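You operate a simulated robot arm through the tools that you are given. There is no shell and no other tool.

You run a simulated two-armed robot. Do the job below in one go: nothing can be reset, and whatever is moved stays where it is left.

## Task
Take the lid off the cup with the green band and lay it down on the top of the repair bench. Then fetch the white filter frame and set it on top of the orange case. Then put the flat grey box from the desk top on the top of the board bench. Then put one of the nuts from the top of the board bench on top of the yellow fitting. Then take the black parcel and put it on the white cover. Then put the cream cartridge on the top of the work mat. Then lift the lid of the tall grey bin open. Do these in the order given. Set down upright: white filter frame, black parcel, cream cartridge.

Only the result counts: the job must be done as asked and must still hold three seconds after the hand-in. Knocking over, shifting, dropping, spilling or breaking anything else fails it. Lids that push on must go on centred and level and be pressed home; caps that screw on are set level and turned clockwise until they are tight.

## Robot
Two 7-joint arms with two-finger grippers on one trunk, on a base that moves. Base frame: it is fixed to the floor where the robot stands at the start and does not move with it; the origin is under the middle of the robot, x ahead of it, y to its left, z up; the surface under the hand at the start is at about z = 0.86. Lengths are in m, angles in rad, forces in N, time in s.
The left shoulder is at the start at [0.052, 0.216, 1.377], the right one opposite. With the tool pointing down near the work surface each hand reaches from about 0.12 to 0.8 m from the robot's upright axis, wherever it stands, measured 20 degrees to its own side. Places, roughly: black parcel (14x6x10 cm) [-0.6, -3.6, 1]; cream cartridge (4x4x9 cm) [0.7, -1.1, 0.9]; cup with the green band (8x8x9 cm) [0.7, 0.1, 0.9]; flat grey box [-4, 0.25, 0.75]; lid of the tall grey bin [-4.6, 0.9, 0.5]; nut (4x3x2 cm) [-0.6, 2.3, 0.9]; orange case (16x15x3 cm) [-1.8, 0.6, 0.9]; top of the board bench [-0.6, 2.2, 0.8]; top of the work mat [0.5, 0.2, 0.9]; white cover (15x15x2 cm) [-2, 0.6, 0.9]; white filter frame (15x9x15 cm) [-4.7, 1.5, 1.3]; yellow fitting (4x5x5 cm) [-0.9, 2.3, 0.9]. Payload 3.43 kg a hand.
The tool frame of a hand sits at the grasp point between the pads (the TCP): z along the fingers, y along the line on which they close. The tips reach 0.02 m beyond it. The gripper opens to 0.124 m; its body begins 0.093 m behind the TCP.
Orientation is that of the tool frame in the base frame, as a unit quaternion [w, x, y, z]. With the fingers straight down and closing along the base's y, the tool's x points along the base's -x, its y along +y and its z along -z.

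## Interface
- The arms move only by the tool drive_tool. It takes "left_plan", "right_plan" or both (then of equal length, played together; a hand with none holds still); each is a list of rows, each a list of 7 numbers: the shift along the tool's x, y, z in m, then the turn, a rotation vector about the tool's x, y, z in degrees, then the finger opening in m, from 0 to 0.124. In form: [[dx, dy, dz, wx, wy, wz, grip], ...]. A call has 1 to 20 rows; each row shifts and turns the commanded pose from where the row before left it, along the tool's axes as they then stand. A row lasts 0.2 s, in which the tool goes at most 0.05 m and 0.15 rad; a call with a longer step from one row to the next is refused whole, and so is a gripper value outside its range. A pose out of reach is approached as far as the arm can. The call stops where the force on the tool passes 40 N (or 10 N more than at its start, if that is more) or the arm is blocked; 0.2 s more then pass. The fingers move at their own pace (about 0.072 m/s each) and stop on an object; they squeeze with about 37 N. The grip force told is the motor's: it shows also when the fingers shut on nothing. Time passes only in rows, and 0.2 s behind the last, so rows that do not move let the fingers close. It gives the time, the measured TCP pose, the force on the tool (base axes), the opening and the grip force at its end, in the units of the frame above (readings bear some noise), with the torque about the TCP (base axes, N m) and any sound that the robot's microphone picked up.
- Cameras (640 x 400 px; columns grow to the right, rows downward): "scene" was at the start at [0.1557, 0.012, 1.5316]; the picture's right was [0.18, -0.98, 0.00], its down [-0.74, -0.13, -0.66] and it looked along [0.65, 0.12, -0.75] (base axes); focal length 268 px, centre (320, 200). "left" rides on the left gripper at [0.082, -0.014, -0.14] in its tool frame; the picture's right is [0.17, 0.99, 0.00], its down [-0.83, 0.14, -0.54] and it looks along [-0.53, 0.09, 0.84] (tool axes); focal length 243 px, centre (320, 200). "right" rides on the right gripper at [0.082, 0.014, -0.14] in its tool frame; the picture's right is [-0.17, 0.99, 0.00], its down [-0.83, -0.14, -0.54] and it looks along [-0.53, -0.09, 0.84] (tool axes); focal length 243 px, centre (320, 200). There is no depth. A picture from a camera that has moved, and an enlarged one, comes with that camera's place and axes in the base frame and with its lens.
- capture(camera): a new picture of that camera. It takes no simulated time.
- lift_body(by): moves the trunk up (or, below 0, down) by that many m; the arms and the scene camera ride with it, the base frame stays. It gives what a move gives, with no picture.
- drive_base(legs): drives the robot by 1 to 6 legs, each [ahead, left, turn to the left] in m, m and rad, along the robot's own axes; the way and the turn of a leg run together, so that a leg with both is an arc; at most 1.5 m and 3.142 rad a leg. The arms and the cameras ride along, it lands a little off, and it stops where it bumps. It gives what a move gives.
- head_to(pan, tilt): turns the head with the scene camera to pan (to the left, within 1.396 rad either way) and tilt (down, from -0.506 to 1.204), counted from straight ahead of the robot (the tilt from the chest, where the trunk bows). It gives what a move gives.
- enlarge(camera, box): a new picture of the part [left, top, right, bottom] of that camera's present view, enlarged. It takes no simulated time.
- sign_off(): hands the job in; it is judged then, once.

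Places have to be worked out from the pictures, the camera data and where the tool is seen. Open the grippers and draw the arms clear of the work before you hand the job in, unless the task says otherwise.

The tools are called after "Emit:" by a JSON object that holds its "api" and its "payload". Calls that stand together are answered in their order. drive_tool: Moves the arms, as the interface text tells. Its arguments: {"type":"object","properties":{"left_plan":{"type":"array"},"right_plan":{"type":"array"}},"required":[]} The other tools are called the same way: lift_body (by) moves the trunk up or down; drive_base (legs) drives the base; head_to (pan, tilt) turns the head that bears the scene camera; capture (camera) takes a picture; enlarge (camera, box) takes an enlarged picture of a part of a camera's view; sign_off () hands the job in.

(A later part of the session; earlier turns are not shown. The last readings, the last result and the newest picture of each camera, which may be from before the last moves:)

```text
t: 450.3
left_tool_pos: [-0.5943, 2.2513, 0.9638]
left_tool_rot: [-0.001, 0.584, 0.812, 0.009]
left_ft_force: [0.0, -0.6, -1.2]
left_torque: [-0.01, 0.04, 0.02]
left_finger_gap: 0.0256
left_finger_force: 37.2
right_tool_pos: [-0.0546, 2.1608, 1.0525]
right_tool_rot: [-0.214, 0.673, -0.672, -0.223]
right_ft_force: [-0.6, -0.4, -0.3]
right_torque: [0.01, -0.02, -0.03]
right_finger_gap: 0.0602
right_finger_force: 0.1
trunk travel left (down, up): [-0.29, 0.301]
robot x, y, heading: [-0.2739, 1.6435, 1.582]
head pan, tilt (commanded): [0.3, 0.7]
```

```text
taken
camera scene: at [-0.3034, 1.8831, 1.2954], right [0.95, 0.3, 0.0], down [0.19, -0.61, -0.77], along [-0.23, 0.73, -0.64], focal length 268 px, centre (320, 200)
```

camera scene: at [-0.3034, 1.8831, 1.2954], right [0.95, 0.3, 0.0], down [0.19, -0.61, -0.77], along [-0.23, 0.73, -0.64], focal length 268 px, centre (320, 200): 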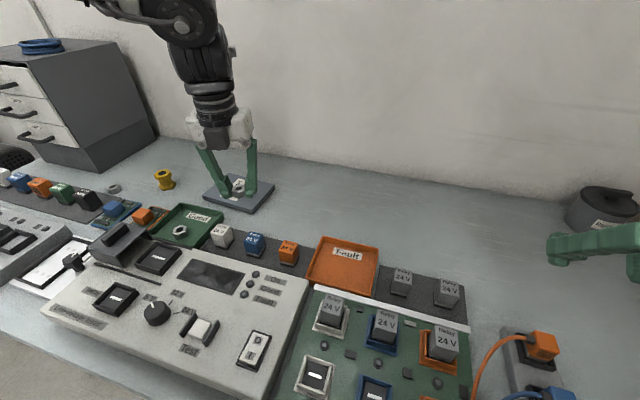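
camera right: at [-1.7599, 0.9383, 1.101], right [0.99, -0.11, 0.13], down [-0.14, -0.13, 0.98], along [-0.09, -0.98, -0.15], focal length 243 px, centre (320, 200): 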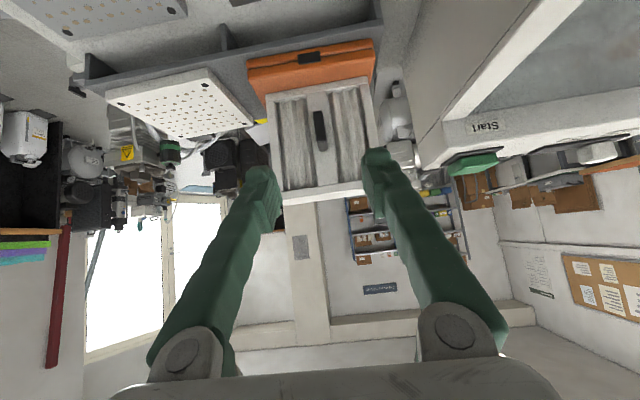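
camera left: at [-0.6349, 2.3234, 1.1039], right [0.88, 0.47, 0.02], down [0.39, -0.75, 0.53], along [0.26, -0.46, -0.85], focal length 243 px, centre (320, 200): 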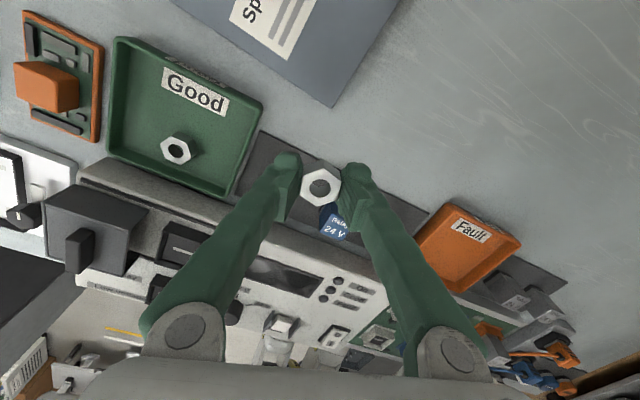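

The nut is held and the fitting's top centre is near (-0.868, 2.311, 0.90). I carry the nut over at z ≈ 1.01 and look from above.

Emit:
{"api": "drive_tool", "payload": {"left_plan": [[0.0206, -0.0344, -0.0071, 0, 0, 0, 0.0], [0.0206, -0.0344, -0.0071, 0, 0, 0, 0.0], [0.0206, -0.0344, -0.0071, 0, 0, 0, 0.0], [0.0206, -0.0344, -0.0071, 0, 0, 0, 0.0], [0.0206, -0.0344, -0.0071, 0, 0, 0, 0.0], [0.0206, -0.0344, -0.0071, 0, 0, 0, 0.0], [0.0206, -0.0344, -0.0071, 0, 0, 0, 0.0]]}}

Emit:
{"api": "capture", "payload": {"camera": "left"}}

Emit:
{"api": "head_to", "payload": {"pan": 0.7, "tilt": 0.6}}

Emit:
{"api": "capture", "payload": {"camera": "scene"}}

```text
t: 451.9
left_tool_pos: [-0.8706, 2.3129, 1.0089]
left_tool_rot: [0.0, 0.584, 0.812, 0.009]
left_ft_force: [-0.3, -0.3, -0.7]
left_torque: [-0.03, -0.04, -0.01]
left_finger_gap: 0.0255
left_finger_force: 36.9
right_tool_pos: [-0.0563, 2.1635, 1.0524]
right_tool_rot: [-0.214, 0.674, -0.672, -0.222]
right_ft_force: [-1.1, 0.2, 0.1]
right_torque: [-0.05, -0.02, 0.0]
right_finger_gap: 0.0602
right_finger_force: 0.1
trunk travel left (down, up): [-0.29, 0.301]
robot x, y, heading: [-0.2813, 1.6462, 1.577]
head pan, tilt (commanded): [0.3, 0.7]
```

```text
taken
camera left: at [-0.9109, 2.385, 1.1497], right [0.88, 0.47, 0.02], down [0.39, -0.75, 0.53], along [0.26, -0.46, -0.85], focal length 243 px, centre (320, 200)
```

left: 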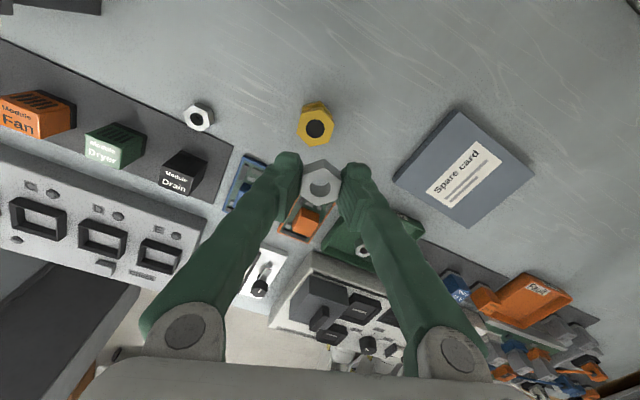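

```text
t: 452.8
left_tool_pos: [-0.8688, 2.3111, 1.0104]
left_tool_rot: [-0.001, 0.584, 0.812, 0.009]
left_ft_force: [0.5, -0.8, -0.2]
left_torque: [0.02, -0.02, 0.02]
left_finger_gap: 0.0256
left_finger_force: 37.3
right_tool_pos: [-0.0537, 2.1605, 1.0527]
right_tool_rot: [-0.214, 0.674, -0.671, -0.223]
right_ft_force: [-1.0, -1.0, -0.1]
right_torque: [-0.01, 0.0, 0.0]
right_finger_gap: 0.0597
right_finger_force: 0.1
trunk travel left (down, up): [-0.29, 0.301]
robot x, y, heading: [-0.2779, 1.6451, 1.574]
head pan, tilt (commanded): [0.7, 0.6]
```

```text
taken
camera scene: at [-0.3353, 1.8699, 1.3039], right [0.76, 0.65, 0.0], down [0.37, -0.43, -0.82], along [-0.53, 0.63, -0.57], focal length 268 px, centre (320, 200)
```

scene: 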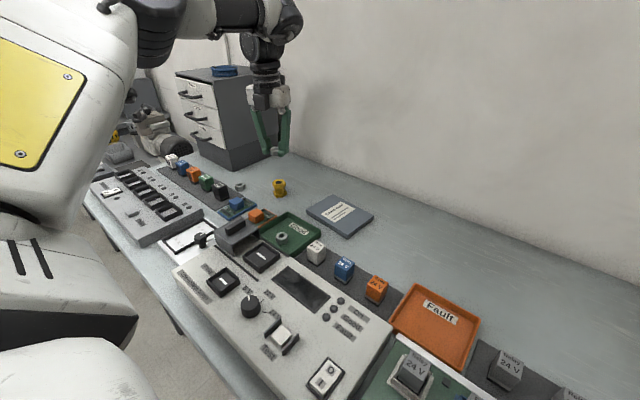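

I enlarge the scene view of the fitting to triangulate its top height.

Emit:
{"api": "enlarge", "payload": {"camera": "scene", "box": [235, 130, 325, 210]}}

Emit:
{"api": "enlarge", "payload": {"camera": "left", "box": [280, 90, 360, 210]}}

```text
5.00 times, centred on (280, 170) of scene
camera zoom: at [-0.3353, 1.8699, 1.3039], right [0.76, 0.65, 0.0], down [0.37, -0.43, -0.82], along [-0.53, 0.63, -0.57], focal length 1339 px, centre (520, 350)
```

zoom: 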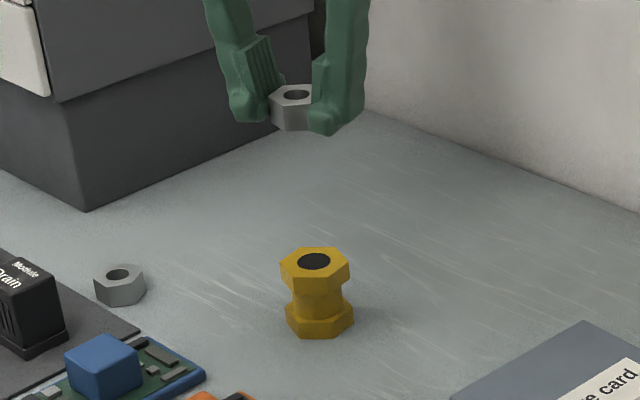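

```text
3.33 times, centred on (320, 150) of left
camera zoom: at [-0.9092, 2.3834, 1.1517], right [0.88, 0.47, 0.02], down [0.39, -0.75, 0.53], along [0.26, -0.46, -0.85], focal length 809 px, centre (320, 367)
```

zoom: 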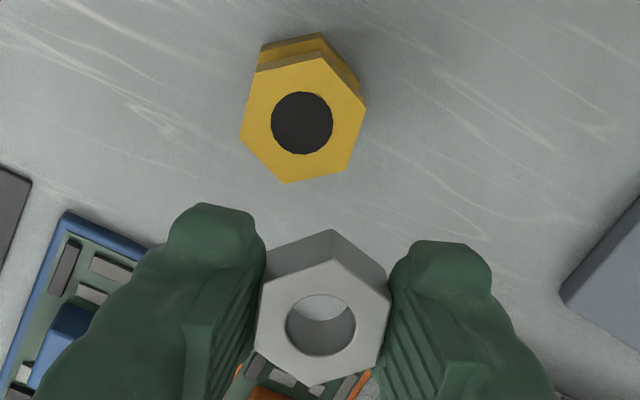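

Best agreement puts the fitting's top centre at (-0.8775, 2.321), z ≈ 0.893. I shift there and lower to z ≈ 0.95.

Emit:
{"api": "drive_tool", "payload": {"left_plan": [[0.0055, -0.0024, 0.03, 0, 0, 0, 0.0], [0.0055, -0.0024, 0.03, 0, 0, 0, 0.0]]}}

Emit:
{"api": "enlarge", "payload": {"camera": "scene", "box": [235, 130, 325, 210]}}

Emit:
{"api": "enlarge", "payload": {"camera": "left", "box": [280, 90, 360, 210]}}

```text
t: 453.4
left_tool_pos: [-0.8789, 2.3227, 0.9503]
left_tool_rot: [0.0, 0.584, 0.812, 0.01]
left_ft_force: [0.2, -0.2, -0.4]
left_torque: [-0.01, 0.0, 0.01]
left_finger_gap: 0.0255
left_finger_force: 36.7
right_tool_pos: [-0.0547, 2.162, 1.052]
right_tool_rot: [-0.214, 0.674, -0.671, -0.223]
right_ft_force: [0.2, 0.0, 0.5]
right_torque: [-0.03, -0.02, 0.0]
right_finger_gap: 0.0599
right_finger_force: 0.1
trunk travel left (down, up): [-0.29, 0.301]
robot x, y, heading: [-0.2791, 1.6438, 1.573]
head pan, tilt (commanded): [0.7, 0.6]
```

```text
5.00 times, centred on (280, 170) of scene
camera zoom: at [-0.3359, 1.8705, 1.3038], right [0.76, 0.65, 0.0], down [0.37, -0.43, -0.82], along [-0.53, 0.63, -0.57], focal length 1339 px, centre (520, 350)
```

zoom: 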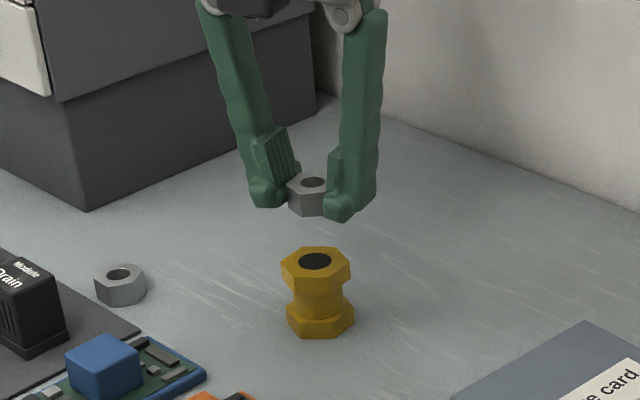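

```text
3.33 times, centred on (320, 150) of left
camera zoom: at [-0.9178, 2.3948, 1.0911], right [0.88, 0.47, 0.02], down [0.39, -0.75, 0.53], along [0.26, -0.46, -0.85], focal length 809 px, centre (320, 367)
```

zoom: 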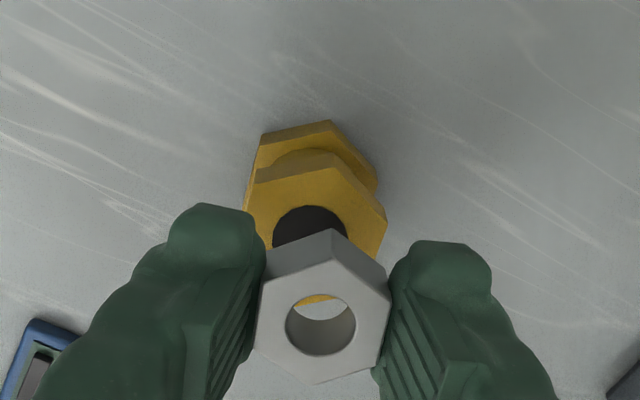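

Nut and fitting are lined up within about 2 mm in both views. I lower 26 mm, then feel for contact.

Emit:
{"api": "drive_tool", "payload": {"left_plan": [[0, 0.001, 0.013, 0, 0, 0, 0.0], [0, 0, 0.013, 0, 0, 0, 0.0]]}}

Emit:
{"api": "enlarge", "payload": {"camera": "scene", "box": [235, 130, 325, 210]}}

```text
t: 454.0
left_tool_pos: [-0.877, 2.3215, 0.9246]
left_tool_rot: [-0.002, 0.584, 0.812, 0.01]
left_ft_force: [-0.1, 0.1, -0.1]
left_torque: [0.0, -0.03, -0.01]
left_finger_gap: 0.0254
left_finger_force: 37.4
right_tool_pos: [-0.0551, 2.1617, 1.0538]
right_tool_rot: [-0.214, 0.674, -0.671, -0.223]
right_ft_force: [0.5, -0.2, 0.2]
right_torque: [0.0, -0.04, 0.03]
right_finger_gap: 0.0597
right_finger_force: 0.1
trunk travel left (down, up): [-0.29, 0.301]
robot x, y, heading: [-0.2811, 1.6429, 1.575]
head pan, tilt (commanded): [0.7, 0.6]
```

```text
5.00 times, centred on (280, 170) of scene
camera zoom: at [-0.3357, 1.8701, 1.3039], right [0.76, 0.65, 0.0], down [0.37, -0.43, -0.82], along [-0.53, 0.63, -0.57], focal length 1339 px, centre (520, 350)
```

zoom: 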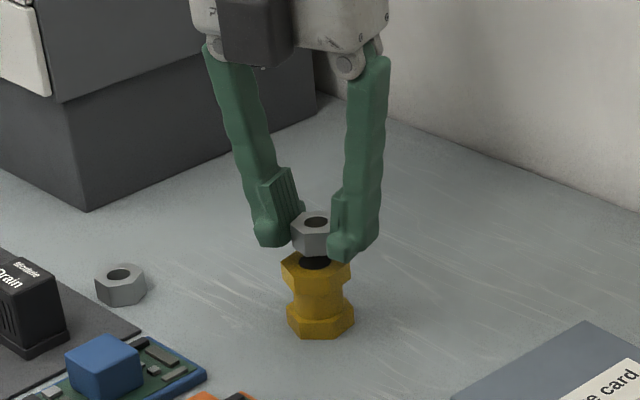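

The nut is centred just above the fitting. I lower in 3 mm steps.

Emit:
{"api": "drive_tool", "payload": {"left_plan": [[0, 0, 0.003, 0, 0, 0, 0.0], [0, 0, 0.003, 0, 0, 0, 0.0]]}}

```text
t: 454.6
left_tool_pos: [-0.8761, 2.3205, 0.919]
left_tool_rot: [-0.002, 0.584, 0.812, 0.01]
left_ft_force: [-0.1, 0.4, -0.1]
left_torque: [-0.02, 0.0, -0.01]
left_finger_gap: 0.0254
left_finger_force: 36.6
right_tool_pos: [-0.0552, 2.1619, 1.0517]
right_tool_rot: [-0.214, 0.674, -0.671, -0.223]
right_ft_force: [-0.5, 0.1, -0.2]
right_torque: [0.01, 0.03, 0.01]
right_finger_gap: 0.0601
right_finger_force: 0.2
trunk travel left (down, up): [-0.29, 0.301]
robot x, y, heading: [-0.2777, 1.6445, 1.571]
head pan, tilt (commanded): [0.7, 0.6]
```

No contact yet at 0.919; two more small steps.

Emit:
{"api": "drive_tool", "payload": {"left_plan": [[0, 0, 0.002, 0, 0, 0, 0.0], [0, 0, 0.002, 0, 0, 0, 0.0]]}}

Emit:
{"api": "enlarge", "payload": {"camera": "scene", "box": [235, 130, 325, 210]}}

```text
t: 455.2
left_tool_pos: [-0.8761, 2.3211, 0.9155]
left_tool_rot: [-0.002, 0.584, 0.812, 0.01]
left_ft_force: [-0.7, -0.7, 0.4]
left_torque: [-0.04, 0.0, -0.01]
left_finger_gap: 0.0257
left_finger_force: 37.7
right_tool_pos: [-0.0541, 2.1603, 1.0523]
right_tool_rot: [-0.213, 0.674, -0.671, -0.223]
right_ft_force: [-0.3, -0.2, 0.4]
right_torque: [0.02, 0.0, 0.02]
right_finger_gap: 0.0602
right_finger_force: 0.1
trunk travel left (down, up): [-0.29, 0.301]
robot x, y, heading: [-0.2789, 1.6429, 1.578]
head pan, tilt (commanded): [0.7, 0.6]
```

```text
5.00 times, centred on (280, 170) of scene
camera zoom: at [-0.3355, 1.8699, 1.3039], right [0.76, 0.65, 0.0], down [0.37, -0.43, -0.83], along [-0.53, 0.63, -0.56], focal length 1339 px, centre (520, 350)
```

zoom: 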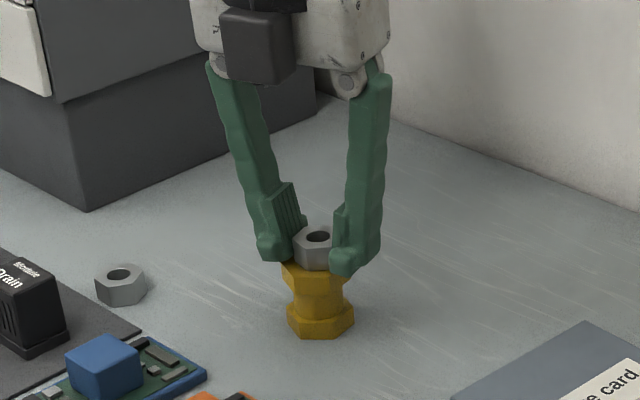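

The nut appears to be just touching. I lower 2–3 mm more to confirm by force.

Emit:
{"api": "drive_tool", "payload": {"left_plan": [[0, 0, 0.0015, 0, 0, 0, 0.0], [0, 0, 0.0015, 0, 0, 0, 0.0]]}}

```text
t: 455.8
left_tool_pos: [-0.8771, 2.3218, 0.9136]
left_tool_rot: [-0.003, 0.584, 0.812, 0.011]
left_ft_force: [-1.0, 0.1, 13.0]
left_torque: [-0.11, 0.01, -0.02]
left_finger_gap: 0.0255
left_finger_force: 37.4
right_tool_pos: [-0.0527, 2.1611, 1.0531]
right_tool_rot: [-0.215, 0.674, -0.671, -0.223]
right_ft_force: [-0.9, 0.2, -0.1]
right_torque: [-0.02, -0.01, 0.02]
right_finger_gap: 0.06
right_finger_force: 0.1
trunk travel left (down, up): [-0.29, 0.301]
robot x, y, heading: [-0.2771, 1.6466, 1.577]
head pan, tilt (commanded): [0.7, 0.6]
```

Contact (13 N). I unload by 1.5 mm, open the fingers and rise.

Emit:
{"api": "drive_tool", "payload": {"left_plan": [[0, 0, -0.0015, 0, 0, 0, 0.0], [0, 0, 0, 0, 0, 0, 0.05], [0, 0, 0, 0, 0, 0, 0.05], [0, 0, 0, 0, 0, 0, 0.05], [0, 0, -0.01, 0, 0, 0, 0.05], [0, 0, -0.03, 0, 0, 0, 0.05], [0, 0, -0.04, 0, 0, 0, 0.05]]}}

Emit:
{"api": "enlarge", "payload": {"camera": "scene", "box": [235, 130, 325, 210]}}

Emit:
{"api": "capture", "payload": {"camera": "left"}}

```text
t: 457.4
left_tool_pos: [-0.8769, 2.3205, 0.9919]
left_tool_rot: [-0.003, 0.584, 0.812, 0.011]
left_ft_force: [-0.4, -0.2, 0.3]
left_torque: [0.01, 0.02, -0.03]
left_finger_gap: 0.0499
left_finger_force: 0.0
right_tool_pos: [-0.0548, 2.1619, 1.0524]
right_tool_rot: [-0.214, 0.673, -0.672, -0.223]
right_ft_force: [-0.2, 0.3, -0.5]
right_torque: [0.0, -0.01, 0.01]
right_finger_gap: 0.0599
right_finger_force: 0.0
trunk travel left (down, up): [-0.29, 0.301]
robot x, y, heading: [-0.2815, 1.6411, 1.576]
head pan, tilt (commanded): [0.7, 0.6]
```

```text
5.00 times, centred on (280, 170) of scene
camera zoom: at [-0.3352, 1.8708, 1.3038], right [0.76, 0.65, 0.0], down [0.37, -0.43, -0.82], along [-0.53, 0.63, -0.57], focal length 1339 px, centre (520, 350)
```

zoom: 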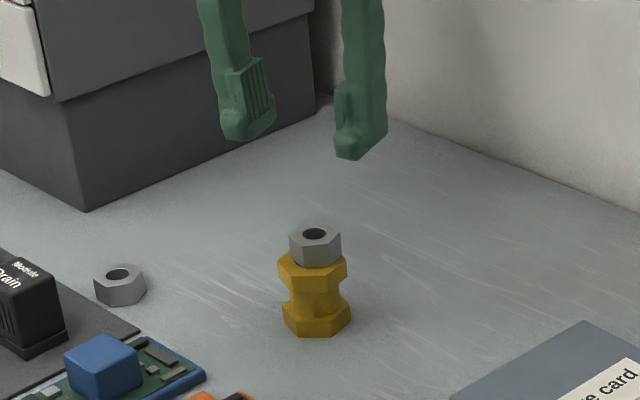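

```text
taken
camera left: at [-0.917, 2.3928, 1.1339], right [0.88, 0.47, 0.02], down [0.39, -0.75, 0.53], along [0.26, -0.46, -0.85], focal length 243 px, centre (320, 200)
```

left: 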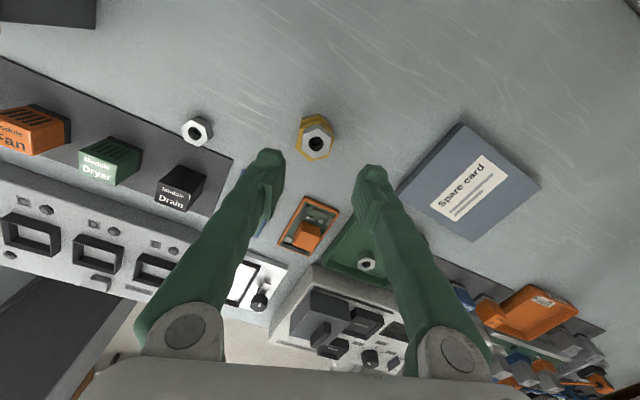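

The nut sits centred on the yellow fitting. Next is the black parcel; I raise the trunk so both hands rise clear, and back away from the bench.

Emit:
{"api": "lift_body", "payload": {"by": 0.2}}

Emit:
{"api": "drive_base", "payload": {"legs": [[-0.45, 0.0, 0.0]]}}

Emit:
{"api": "head_to", "payload": {"pan": 0.0, "tilt": 0.5}}

Emit:
{"api": "capture", "payload": {"camera": "scene"}}

```text
t: 459.6
left_tool_pos: [-0.879, 2.299, 1.3144]
left_tool_rot: [-0.064, 0.58, 0.806, 0.098]
left_ft_force: [0.8, 0.6, -0.4]
left_torque: [0.0, -0.01, 0.03]
left_finger_gap: 0.0498
left_finger_force: 0.1
right_tool_pos: [-0.0571, 2.161, 1.253]
right_tool_rot: [-0.215, 0.673, -0.672, -0.222]
right_ft_force: [0.1, 0.4, -0.4]
right_torque: [-0.01, -0.01, 0.01]
right_finger_gap: 0.06
right_finger_force: 0.1
trunk travel left (down, up): [-0.49, 0.101]
robot x, y, heading: [-0.2756, 1.6432, 1.57]
head pan, tilt (commanded): [0.7, 0.6]
```

```text
t: 462.8
left_tool_pos: [-0.8751, 1.8522, 1.3136]
left_tool_rot: [-0.064, 0.58, 0.806, 0.097]
left_ft_force: [0.3, -0.2, -0.5]
left_torque: [-0.03, 0.0, -0.01]
left_finger_gap: 0.0499
left_finger_force: 0.1
right_tool_pos: [-0.0539, 1.7146, 1.251]
right_tool_rot: [-0.214, 0.674, -0.671, -0.223]
right_ft_force: [-0.8, 1.0, 0.3]
right_torque: [-0.03, -0.03, -0.01]
right_finger_gap: 0.06
right_finger_force: 0.1
trunk travel left (down, up): [-0.49, 0.101]
robot x, y, heading: [-0.2752, 1.1985, 1.577]
head pan, tilt (commanded): [0.7, 0.6]
```

```text
t: 463.9
left_tool_pos: [-0.8744, 1.8534, 1.3154]
left_tool_rot: [-0.064, 0.58, 0.806, 0.098]
left_ft_force: [0.1, -0.4, -0.5]
left_torque: [0.02, 0.02, 0.01]
left_finger_gap: 0.05
left_finger_force: 0.0
right_tool_pos: [-0.0519, 1.7145, 1.2528]
right_tool_rot: [-0.214, 0.673, -0.672, -0.223]
right_ft_force: [0.0, 0.3, 0.1]
right_torque: [0.01, -0.03, -0.01]
right_finger_gap: 0.0598
right_finger_force: 0.1
trunk travel left (down, up): [-0.49, 0.101]
robot x, y, heading: [-0.2761, 1.194, 1.579]
head pan, tilt (commanded): [0.0, 0.499]
```

```text
taken
camera scene: at [-0.2762, 1.387, 1.5199], right [1.0, 0.01, 0.0], down [0.0, -0.48, -0.88], along [0.0, 0.88, -0.48], focal length 268 px, centre (320, 200)
```

scene: 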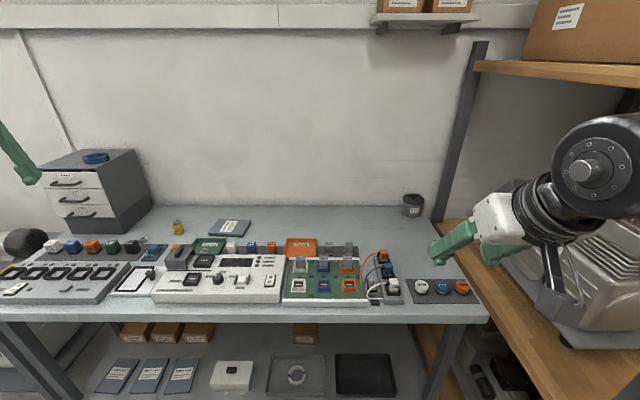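

All is in order on the board bench. I bring the left hand back in close to the body for driving.

Emit:
{"api": "drive_tool", "payload": {"left_plan": [[-0.0373, 0.0267, 0.0004, 0, 0, 0, 0.05], [-0.0373, 0.0267, 0.0004, 0, 0, 0, 0.05], [-0.0373, 0.0267, 0.0004, 0, 0, 0, 0.05], [-0.0373, 0.0267, 0.0004, 0, 0, 0, 0.05], [-0.0373, 0.0267, 0.0004, 0, 0, 0, 0.05], [-0.0373, 0.0267, 0.0004, 0, 0, 0, 0.05], [-0.0373, 0.0267, 0.0004, 0, 0, 0, 0.05]]}}

Emit:
{"api": "drive_base", "payload": {"legs": [[-0.4, 0.15, 0.0], [0, 0, -1.57], [0, 0, -1.57]]}}

Emit:
{"api": "head_to", "payload": {"pan": 0.0, "tilt": 0.35}}

Emit:
{"api": "capture", "payload": {"camera": "scene"}}

```text
t: 465.5
left_tool_pos: [-0.6123, 1.6678, 1.2714]
left_tool_rot: [-0.066, 0.579, 0.807, 0.097]
left_ft_force: [-0.1, 0.1, -0.5]
left_torque: [0.04, 0.01, 0.0]
left_finger_gap: 0.0501
left_finger_force: 0.1
right_tool_pos: [-0.0514, 1.7132, 1.2525]
right_tool_rot: [-0.214, 0.673, -0.671, -0.224]
right_ft_force: [0.3, -0.5, 0.0]
right_torque: [0.08, 0.01, 0.02]
right_finger_gap: 0.0601
right_finger_force: 0.0
trunk travel left (down, up): [-0.49, 0.101]
robot x, y, heading: [-0.2801, 1.1964, 1.571]
head pan, tilt (commanded): [0.0, 0.499]
```

```text
t: 479.0
left_tool_pos: [-0.0868, 0.322, 1.271]
left_tool_rot: [0.097, 0.807, -0.579, 0.065]
left_ft_force: [-0.7, -0.5, -0.5]
left_torque: [0.0, -0.01, -0.02]
left_finger_gap: 0.05
left_finger_force: 0.1
right_tool_pos: [-0.6474, 0.2752, 1.2529]
right_tool_rot: [0.223, 0.671, 0.674, -0.214]
right_ft_force: [-0.8, 0.3, 0.0]
right_torque: [0.0, 0.01, 0.01]
right_finger_gap: 0.0601
right_finger_force: 0.1
trunk travel left (down, up): [-0.49, 0.101]
robot x, y, heading: [-0.4281, 0.7932, -1.56]
head pan, tilt (commanded): [0.0, 0.499]
```

```text
t: 479.7
left_tool_pos: [-0.0863, 0.3219, 1.27]
left_tool_rot: [0.098, 0.807, -0.579, 0.065]
left_ft_force: [0.3, -0.6, 0.0]
left_torque: [0.01, 0.01, -0.02]
left_finger_gap: 0.0499
left_finger_force: 0.0
right_tool_pos: [-0.6468, 0.2775, 1.2524]
right_tool_rot: [0.223, 0.67, 0.675, -0.213]
right_ft_force: [0.3, 0.0, 0.1]
right_torque: [0.03, -0.02, 0.0]
right_finger_gap: 0.06
right_finger_force: 0.1
trunk travel left (down, up): [-0.49, 0.101]
robot x, y, heading: [-0.4232, 0.7922, -1.561]
head pan, tilt (commanded): [0.0, 0.351]
```

```text
taken
camera scene: at [-0.4229, 0.5976, 1.5335], right [-1.0, -0.01, 0.0], down [0.0, 0.34, -0.94], along [0.01, -0.94, -0.34], focal length 268 px, centre (320, 200)
```

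scene: 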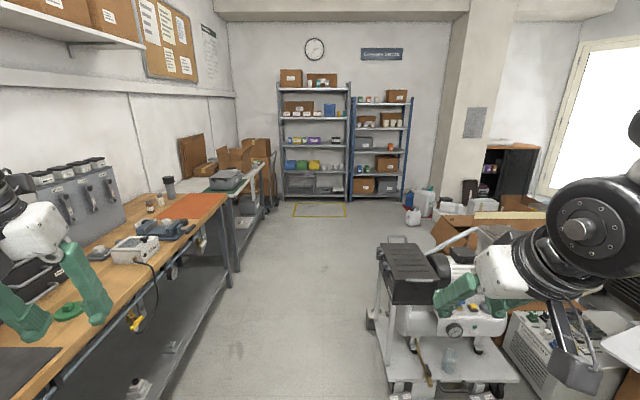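

A clear corridor leads to the shelving ahead. I enlarge the rack to find the black parcel near (-0.6, -3.6, 1.0).

Emit:
{"api": "enlarge", "payload": {"camera": "scene", "box": [265, 60, 425, 220]}}

```text
2.50 times, centred on (345, 140) of scene
camera zoom: at [-0.4229, 0.5976, 1.5335], right [-1.0, -0.01, 0.0], down [0.0, 0.34, -0.94], along [0.01, -0.94, -0.34], focal length 670 px, centre (258, 350)
```

zoom: 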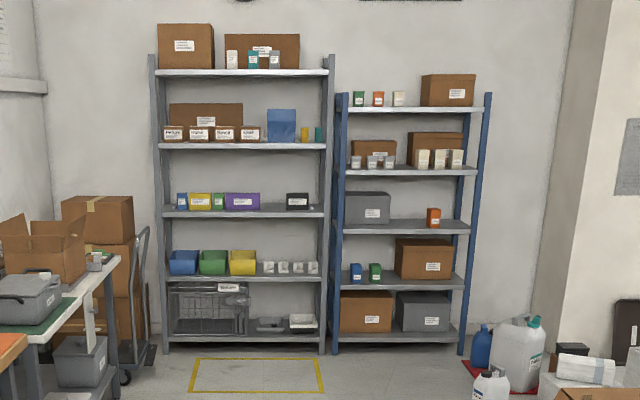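

The black parcel is on the grey rack's middle shelf at about (-0.62, -3.6, 1.0), between the purple box and the right post. I drive down the corridor toward it.

Emit:
{"api": "drive_base", "payload": {"legs": [[1.45, 0.0, -0.01], [1.45, 0.1, 0.0], [0.3, 0.0, 0.0]]}}

Emit:
{"api": "head_to", "payload": {"pan": 0.0, "tilt": 0.45}}

Emit:
{"api": "capture", "payload": {"camera": "scene"}}

```text
t: 499.2
left_tool_pos: [0.0767, -2.8705, 1.2711]
left_tool_rot: [0.097, 0.813, -0.57, 0.068]
left_ft_force: [-1.2, -0.1, 0.5]
left_torque: [-0.01, 0.01, 0.0]
left_finger_gap: 0.0499
left_finger_force: 0.0
right_tool_pos: [-0.483, -2.9282, 1.2539]
right_tool_rot: [0.226, 0.663, 0.681, -0.212]
right_ft_force: [-0.4, 0.7, -0.1]
right_torque: [0.0, 0.0, 0.03]
right_finger_gap: 0.06
right_finger_force: 0.0
trunk travel left (down, up): [-0.49, 0.101]
robot x, y, heading: [-0.2719, -2.4082, -1.543]
head pan, tilt (commanded): [0.0, 0.351]
```

```text
t: 499.9
left_tool_pos: [0.0758, -2.8719, 1.2697]
left_tool_rot: [0.097, 0.813, -0.57, 0.066]
left_ft_force: [0.1, 0.1, 0.6]
left_torque: [-0.03, 0.01, -0.01]
left_finger_gap: 0.0502
left_finger_force: 0.0
right_tool_pos: [-0.4832, -2.9294, 1.2527]
right_tool_rot: [0.225, 0.663, 0.682, -0.211]
right_ft_force: [0.2, -0.1, -0.7]
right_torque: [0.0, -0.04, -0.01]
right_finger_gap: 0.0602
right_finger_force: 0.0
trunk travel left (down, up): [-0.49, 0.101]
robot x, y, heading: [-0.2735, -2.4086, -1.537]
head pan, tilt (commanded): [0.0, 0.45]
```

```text
taken
camera scene: at [-0.2658, -2.602, 1.5244], right [-1.0, -0.03, 0.0], down [-0.01, 0.43, -0.9], along [0.03, -0.9, -0.43], focal length 268 px, centre (320, 200)
```

scene: 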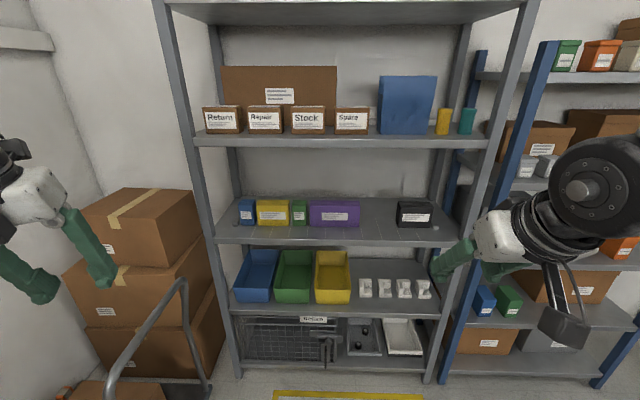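

I enlarge the shelf with the parcel.

Emit:
{"api": "enlarge", "payload": {"camera": "scene", "box": [340, 140, 500, 250]}}

```text
3.64 times, centred on (420, 195) of scene
camera zoom: at [-0.2658, -2.602, 1.5244], right [-1.0, -0.03, 0.0], down [-0.01, 0.43, -0.9], along [0.03, -0.9, -0.43], focal length 974 px, centre (-44, 218)
```

zoom: 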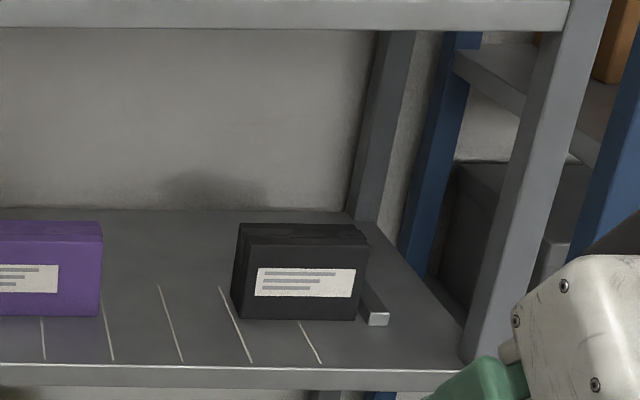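

I look with the right-hand camera, which points toward the shelf.

Emit:
{"api": "capture", "payload": {"camera": "right"}}

Emit:
{"api": "enlarge", "payload": {"camera": "right", "box": [240, 130, 400, 270]}}

```text
taken
camera right: at [-0.4753, -2.7808, 1.3175], right [0.99, -0.1, 0.11], down [-0.14, -0.36, 0.92], along [-0.06, -0.93, -0.37], focal length 243 px, centre (320, 200)
```

right: 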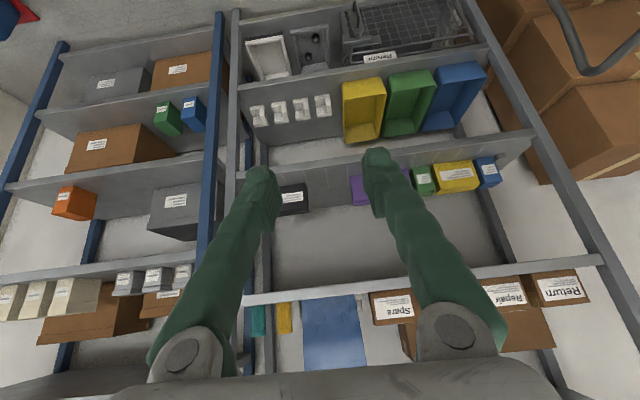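

```text
2.86 times, centred on (320, 200) of right
camera zoom: at [-0.4753, -2.7808, 1.3175], right [0.99, -0.1, 0.11], down [-0.14, -0.36, 0.92], along [-0.06, -0.93, -0.37], focal length 693 px, centre (320, 200)
```

zoom: 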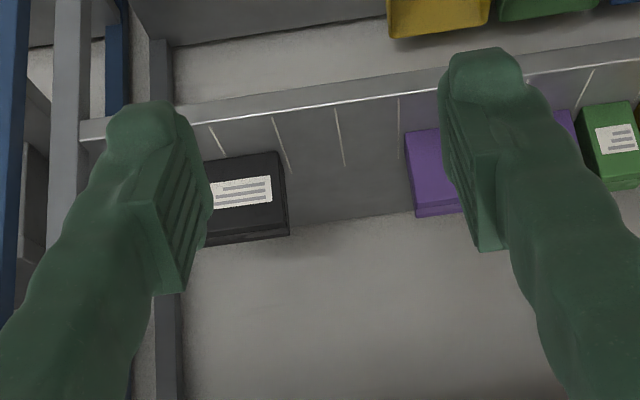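

I move closer and to the right so the parcel is nearly straight ahead, and look again from lower down.

Emit:
{"api": "drive_base", "payload": {"legs": [[0.25, -0.28, -0.03]]}}

Emit:
{"api": "lift_body", "payload": {"by": -0.15}}

Emit:
{"api": "head_to", "payload": {"pan": -0.1, "tilt": 0.5}}

Emit:
{"api": "capture", "payload": {"camera": "scene"}}

```text
t: 504.1
left_tool_pos: [-0.2097, -3.1348, 1.2701]
left_tool_rot: [0.098, 0.804, -0.582, 0.065]
left_ft_force: [0.5, 0.5, 0.1]
left_torque: [-0.02, -0.02, -0.02]
left_finger_gap: 0.0499
left_finger_force: 0.2
right_tool_pos: [-0.7709, -3.1757, 1.2527]
right_tool_rot: [0.223, 0.674, 0.671, -0.215]
right_ft_force: [0.2, 0.1, -0.4]
right_torque: [0.02, -0.01, 0.0]
right_finger_gap: 0.06
right_finger_force: 0.1
trunk travel left (down, up): [-0.49, 0.101]
robot x, y, heading: [-0.5445, -2.6604, -1.57]
head pan, tilt (commanded): [0.0, 0.45]
```

```text
t: 505.9
left_tool_pos: [-0.2096, -3.1342, 1.121]
left_tool_rot: [0.098, 0.805, -0.581, 0.066]
left_ft_force: [-0.2, 0.0, -0.6]
left_torque: [0.0, -0.01, -0.02]
left_finger_gap: 0.05
left_finger_force: 0.0
right_tool_pos: [-0.7706, -3.1764, 1.1033]
right_tool_rot: [0.223, 0.673, 0.671, -0.216]
right_ft_force: [-0.2, 0.3, 0.1]
right_torque: [-0.01, 0.03, 0.0]
right_finger_gap: 0.06
right_finger_force: 0.0
trunk travel left (down, up): [-0.34, 0.251]
robot x, y, heading: [-0.5475, -2.6608, -1.571]
head pan, tilt (commanded): [0.0, 0.45]
```

```text
t: 506.6
left_tool_pos: [-0.2109, -3.1353, 1.1204]
left_tool_rot: [0.098, 0.804, -0.583, 0.065]
left_ft_force: [-0.1, 0.4, 0.2]
left_torque: [-0.03, 0.02, 0.0]
left_finger_gap: 0.0501
left_finger_force: 0.1
right_tool_pos: [-0.7719, -3.1774, 1.1017]
right_tool_rot: [0.222, 0.674, 0.671, -0.215]
right_ft_force: [0.1, -0.4, -0.6]
right_torque: [-0.01, -0.01, 0.01]
right_finger_gap: 0.0601
right_finger_force: 0.1
trunk travel left (down, up): [-0.34, 0.251]
robot x, y, heading: [-0.5444, -2.6598, -1.574]
head pan, tilt (commanded): [-0.099, 0.499]
```

```text
taken
camera scene: at [-0.5533, -2.9003, 1.3627], right [-0.99, 0.1, 0.0], down [0.05, 0.48, -0.88], along [-0.09, -0.87, -0.48], focal length 268 px, centre (320, 200)
```

scene: 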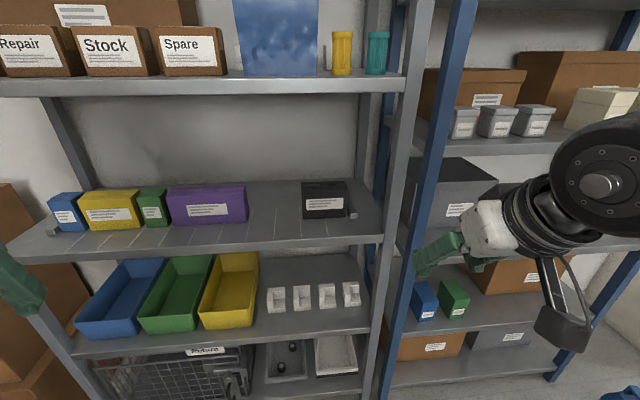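

Emit:
{"api": "enlarge", "payload": {"camera": "scene", "box": [230, 140, 410, 250]}}

```text
3.56 times, centred on (320, 195) of scene
camera zoom: at [-0.5533, -2.9003, 1.3627], right [-0.99, 0.1, 0.0], down [0.05, 0.48, -0.88], along [-0.09, -0.87, -0.48], focal length 952 px, centre (320, 218)
```

zoom: 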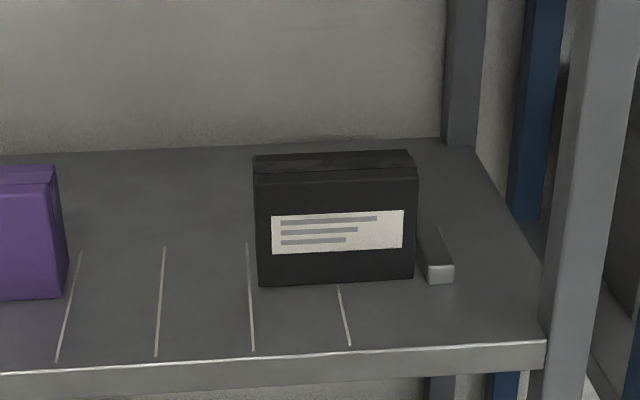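

The parcel stands 14 cm wide and only 6 cm deep, 11 cm behind the shelf edge, with a fixed guide rail on its right. I'll turn it by pushing its right end back with closed fingertips so the narrow side faces me, then grip it from the front. First I tuck the left hand back and set the right hand: fingers closed, pitch ~41°, in line with the parcel's right end.

Emit:
{"api": "drive_tool", "payload": {"left_plan": [[-0.032, -0.0103, -0.0209, 0, 0, 0, 0.05], [-0.032, -0.0103, -0.0209, 0, 0, 0, 0.05], [-0.032, -0.0103, -0.0209, 0, 0, 0, 0.05], [-0.032, -0.0103, -0.0209, 0, 0, 0, 0.05]], "right_plan": [[0, 0.03, 0, 0, -6.5, 0, 0.0], [0, 0.03, 0, 0, -6.5, 0, 0.0], [0, 0.03, 0, 0, 0, 0, 0.0], [0, 0, 0, 0, 0, 0, 0.0]]}}

```text
t: 507.6
left_tool_pos: [-0.2109, -2.9844, 1.1837]
left_tool_rot: [0.098, 0.804, -0.583, 0.066]
left_ft_force: [-0.7, 0.9, -0.3]
left_torque: [-0.1, -0.03, 0.0]
left_finger_gap: 0.05
left_finger_force: 0.0
left hand out of reach, approached as far as the arm can: row 4
right_tool_pos: [-0.6773, -3.192, 1.1064]
right_tool_rot: [0.299, 0.644, 0.642, -0.289]
right_ft_force: [-0.2, 0.7, -0.5]
right_torque: [-0.06, -0.01, 0.02]
right_finger_gap: 0.0
right_finger_force: 34.2
right hand out of reach, approached as far as the arm can: row 1, 2
trunk travel left (down, up): [-0.34, 0.251]
robot x, y, heading: [-0.5444, -2.6616, -1.569]
head pan, tilt (commanded): [-0.099, 0.499]
```

Set. I drive forward 0.29 m so the right fingertips come to just inside the shelf, above the parcel's height.

Emit:
{"api": "drive_base", "payload": {"legs": [[0.29, 0.0, 0.0]]}}

Emit:
{"api": "head_to", "payload": {"pan": 0.2, "tilt": 0.6}}

Emit:
{"api": "capture", "payload": {"camera": "scene"}}

Emit:
{"api": "capture", "payload": {"camera": "right"}}

```text
t: 509.9
left_tool_pos: [-0.2082, -3.2771, 1.1805]
left_tool_rot: [0.098, 0.805, -0.581, 0.065]
left_ft_force: [-0.1, 1.1, -1.1]
left_torque: [0.01, 0.01, 0.03]
left_finger_gap: 0.05
left_finger_force: 0.1
right_tool_pos: [-0.6725, -3.4872, 1.1056]
right_tool_rot: [0.298, 0.644, 0.643, -0.288]
right_ft_force: [-0.2, -0.4, -0.1]
right_torque: [-0.01, 0.01, 0.0]
right_finger_gap: 0.0
right_finger_force: 34.7
trunk travel left (down, up): [-0.34, 0.251]
robot x, y, heading: [-0.5425, -2.9526, -1.571]
head pan, tilt (commanded): [-0.099, 0.499]
```

```text
t: 510.7
left_tool_pos: [-0.2067, -3.2787, 1.1802]
left_tool_rot: [0.097, 0.806, -0.581, 0.065]
left_ft_force: [-0.5, 0.3, -0.3]
left_torque: [-0.02, 0.02, 0.0]
left_finger_gap: 0.0503
left_finger_force: 0.0
right_tool_pos: [-0.6739, -3.4868, 1.106]
right_tool_rot: [0.298, 0.643, 0.644, -0.288]
right_ft_force: [0.2, 0.4, -0.3]
right_torque: [0.02, 0.0, -0.02]
right_finger_gap: 0.0
right_finger_force: 34.4
trunk travel left (down, up): [-0.34, 0.251]
robot x, y, heading: [-0.5436, -2.9538, -1.574]
head pan, tilt (commanded): [0.201, 0.6]
```

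```text
taken
camera scene: at [-0.5261, -3.188, 1.3535], right [-0.98, -0.2, 0.0], down [-0.11, 0.55, -0.83], along [0.17, -0.81, -0.56], focal length 268 px, centre (320, 200)
```

scene: 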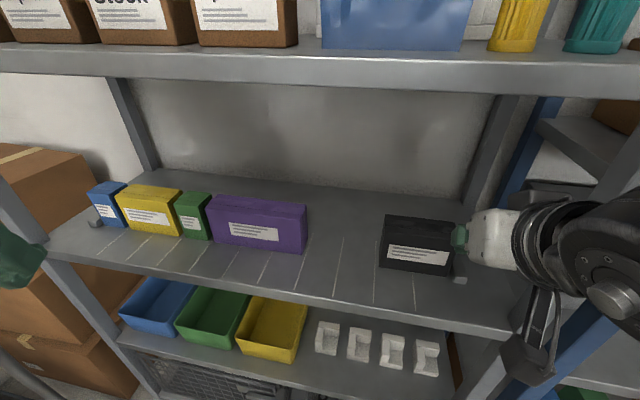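

```text
taken
camera right: at [-0.6617, -3.3277, 1.136], right [0.99, -0.1, 0.14], down [-0.15, -0.14, 0.98], along [-0.08, -0.98, -0.15], focal length 243 px, centre (320, 200)
```

right: 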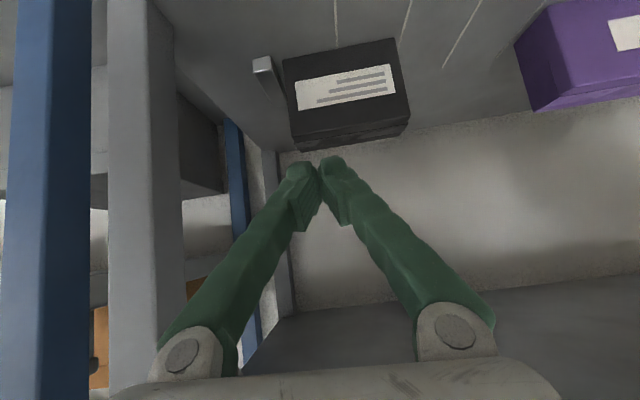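

From the closer view, the parcel's front is at y ≈ -3.585, x from -0.711 to -0.573, shelf at z ≈ 0.923. I'll use the opened gripper: the right finger pushes the right end back while the left finger passes beside the left end. I move to the start position.

Emit:
{"api": "drive_tool", "payload": {"right_plan": [[0, 0, 0, 0, 0, 0, 0.124], [0, 0, 0, 0, 0, 0, 0.124], [0, 0, 0, 0, 0, 0, 0.124], [0, 0, 0, 0, 0, 0, 0.124], [0, 0, 0, 0, 0, 0, 0.124], [0.0171, 0.0123, 0.0291, 0, 0, 0, 0.124], [0.0171, 0.0123, 0.0291, 0, 0, 0, 0.124], [0.0171, 0.0123, 0.0291, 0, 0, 0, 0.124], [0.0171, 0.0123, 0.0291, 0, 0, 0, 0.124]]}}

Emit:
{"api": "capture", "payload": {"camera": "right"}}

Emit:
{"api": "capture", "payload": {"camera": "scene"}}

```text
t: 512.7
left_tool_pos: [-0.2064, -3.2794, 1.1804]
left_tool_rot: [0.097, 0.805, -0.581, 0.065]
left_ft_force: [0.0, -0.9, -0.9]
left_torque: [0.02, -0.01, -0.02]
left_finger_gap: 0.0499
left_finger_force: 0.2
right_tool_pos: [-0.622, -3.5316, 0.979]
right_tool_rot: [0.298, 0.643, 0.644, -0.287]
right_ft_force: [-0.3, -0.1, 0.8]
right_torque: [0.03, 0.04, 0.01]
right_finger_gap: 0.124
right_finger_force: 0.1
trunk travel left (down, up): [-0.34, 0.251]
robot x, y, heading: [-0.5415, -2.9533, -1.57]
head pan, tilt (commanded): [0.201, 0.6]
```

```text
taken
camera right: at [-0.6097, -3.3715, 1.0085], right [0.99, -0.1, 0.14], down [-0.15, -0.14, 0.98], along [-0.08, -0.98, -0.15], focal length 243 px, centre (320, 200)
```

right: 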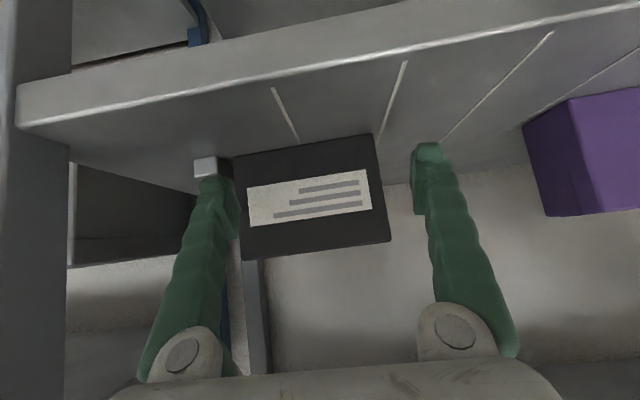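

```text
taken
camera scene: at [-0.5253, -3.1891, 1.3533], right [-0.98, -0.2, 0.0], down [-0.11, 0.55, -0.82], along [0.17, -0.81, -0.57], focal length 268 px, centre (320, 200)
```

scene: 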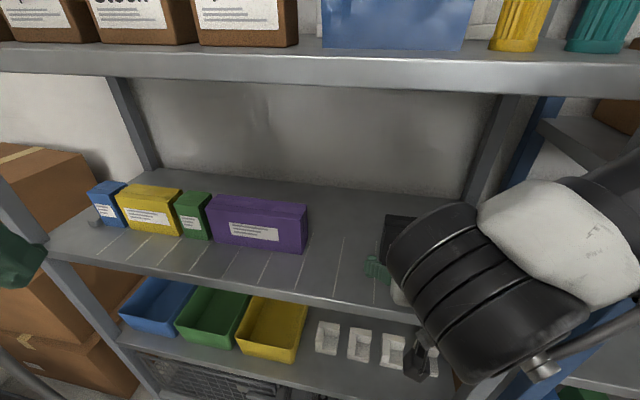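

The parcel lies between the two fingers in view; the right finger lines up with its right end. I push straight back 7 cm in small steps and look.

Emit:
{"api": "drive_tool", "payload": {"right_plan": [[-0.0098, 0, 0.0113, 0, 0, 0, 0.124], [-0.0098, 0, 0.0113, 0, 0, 0, 0.124], [-0.0098, 0, 0.0113, 0, 0, 0, 0.124], [-0.0098, 0, 0.0113, 0, 0, 0, 0.124], [-0.0066, 0, 0.0076, 0, 0, 0, 0.124]]}}

Emit:
{"api": "capture", "payload": {"camera": "right"}}

```text
t: 513.9
left_tool_pos: [-0.2061, -3.2792, 1.18]
left_tool_rot: [0.097, 0.805, -0.581, 0.064]
left_ft_force: [-0.2, 0.6, 0.9]
left_torque: [-0.01, -0.03, 0.01]
left_finger_gap: 0.0498
left_finger_force: 0.0
right_tool_pos: [-0.6223, -3.6002, 0.978]
right_tool_rot: [0.298, 0.644, 0.643, -0.288]
right_ft_force: [-0.7, 0.2, 0.4]
right_torque: [-0.01, 0.03, -0.01]
right_finger_gap: 0.1241
right_finger_force: 0.1
trunk travel left (down, up): [-0.34, 0.251]
robot x, y, heading: [-0.5426, -2.9553, -1.567]
head pan, tilt (commanded): [0.201, 0.6]
```

```text
taken
camera right: at [-0.6103, -3.4402, 1.0086], right [0.99, -0.1, 0.14], down [-0.15, -0.14, 0.98], along [-0.08, -0.98, -0.15], focal length 243 px, centre (320, 200)
```

right: 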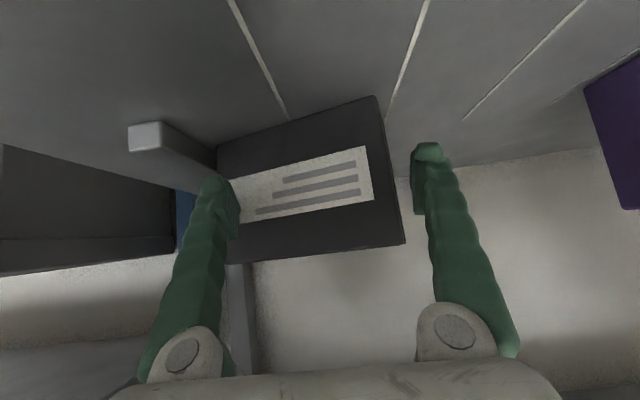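

The parcel has begun to turn, with hardly any force. I push another 5 cm.

Emit:
{"api": "drive_tool", "payload": {"right_plan": [[-0.0098, 0, 0.0113, 0, 0, 0, 0.124], [-0.0098, 0, 0.0113, 0, 0, 0, 0.124], [-0.0098, 0, 0.0113, 0, 0, 0, 0.124]]}}

Emit:
{"api": "capture", "payload": {"camera": "right"}}

```text
t: 514.7
left_tool_pos: [-0.2066, -3.2778, 1.1804]
left_tool_rot: [0.097, 0.806, -0.581, 0.065]
left_ft_force: [0.3, -0.7, 0.1]
left_torque: [-0.01, 0.04, -0.01]
left_finger_gap: 0.05
left_finger_force: 0.1
right_tool_pos: [-0.621, -3.6447, 0.979]
right_tool_rot: [0.297, 0.644, 0.643, -0.288]
right_ft_force: [0.4, 0.3, -0.5]
right_torque: [-0.01, -0.02, -0.04]
right_finger_gap: 0.1243
right_finger_force: 0.1
trunk travel left (down, up): [-0.34, 0.251]
robot x, y, heading: [-0.5457, -2.9531, -1.564]
head pan, tilt (commanded): [0.201, 0.6]
```

```text
taken
camera right: at [-0.6091, -3.485, 1.0089], right [0.99, -0.1, 0.14], down [-0.15, -0.14, 0.98], along [-0.08, -0.98, -0.15], focal length 243 px, centre (320, 200)
```

right: 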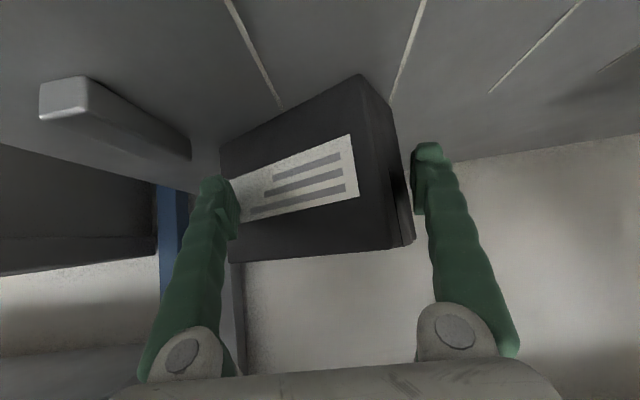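

It has turned about 30°. I push 4.5 cm more.

Emit:
{"api": "drive_tool", "payload": {"right_plan": [[-0.0098, 0, 0.0113, 0, 0, 0, 0.124], [-0.0098, 0, 0.0113, 0, 0, 0, 0.124], [-0.0098, 0, 0.0113, 0, 0, 0, 0.124]]}}

Emit:
{"api": "capture", "payload": {"camera": "right"}}

Emit:
{"api": "head_to", "payload": {"pan": 0.35, "tilt": 0.5}}

Emit:
{"api": "capture", "payload": {"camera": "scene"}}

```text
t: 515.5
left_tool_pos: [-0.2074, -3.2777, 1.1801]
left_tool_rot: [0.098, 0.805, -0.581, 0.065]
left_ft_force: [0.1, -0.3, -0.1]
left_torque: [0.03, 0.02, 0.04]
left_finger_gap: 0.0502
left_finger_force: 0.1
right_tool_pos: [-0.621, -3.6894, 0.9787]
right_tool_rot: [0.298, 0.644, 0.643, -0.288]
right_ft_force: [0.5, 0.9, -0.5]
right_torque: [-0.04, 0.01, -0.03]
right_finger_gap: 0.1242
right_finger_force: 0.2
trunk travel left (down, up): [-0.34, 0.251]
robot x, y, heading: [-0.5447, -2.9559, -1.572]
head pan, tilt (commanded): [0.201, 0.6]
```

```text
taken
camera right: at [-0.6096, -3.53, 1.0089], right [0.99, -0.1, 0.14], down [-0.15, -0.14, 0.98], along [-0.08, -0.98, -0.15], focal length 243 px, centre (320, 200)
```

right: 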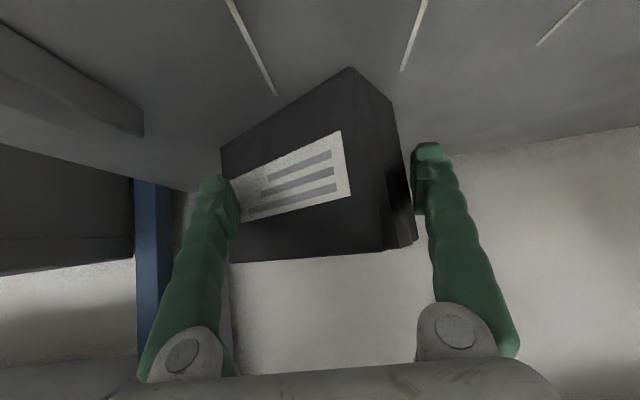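

```text
t: 516.2
left_tool_pos: [-0.2079, -3.2786, 1.1814]
left_tool_rot: [0.098, 0.805, -0.581, 0.065]
left_ft_force: [-0.5, -0.2, 0.9]
left_torque: [-0.02, 0.0, 0.01]
left_finger_gap: 0.0498
left_finger_force: 0.1
right_tool_pos: [-0.622, -3.6899, 0.9785]
right_tool_rot: [0.298, 0.643, 0.644, -0.288]
right_ft_force: [0.1, -0.5, 0.7]
right_torque: [0.0, 0.02, -0.02]
right_finger_gap: 0.124
right_finger_force: 0.1
trunk travel left (down, up): [-0.34, 0.251]
robot x, y, heading: [-0.5459, -2.9499, -1.565]
head pan, tilt (commanded): [0.351, 0.499]
```

```text
taken
camera scene: at [-0.5124, -3.1866, 1.3626], right [-0.94, -0.34, 0.0], down [-0.17, 0.45, -0.88], along [0.3, -0.82, -0.48], focal length 268 px, centre (320, 200)
```

scene: 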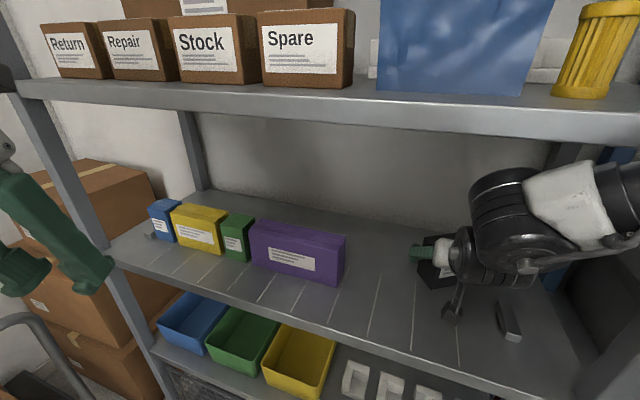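

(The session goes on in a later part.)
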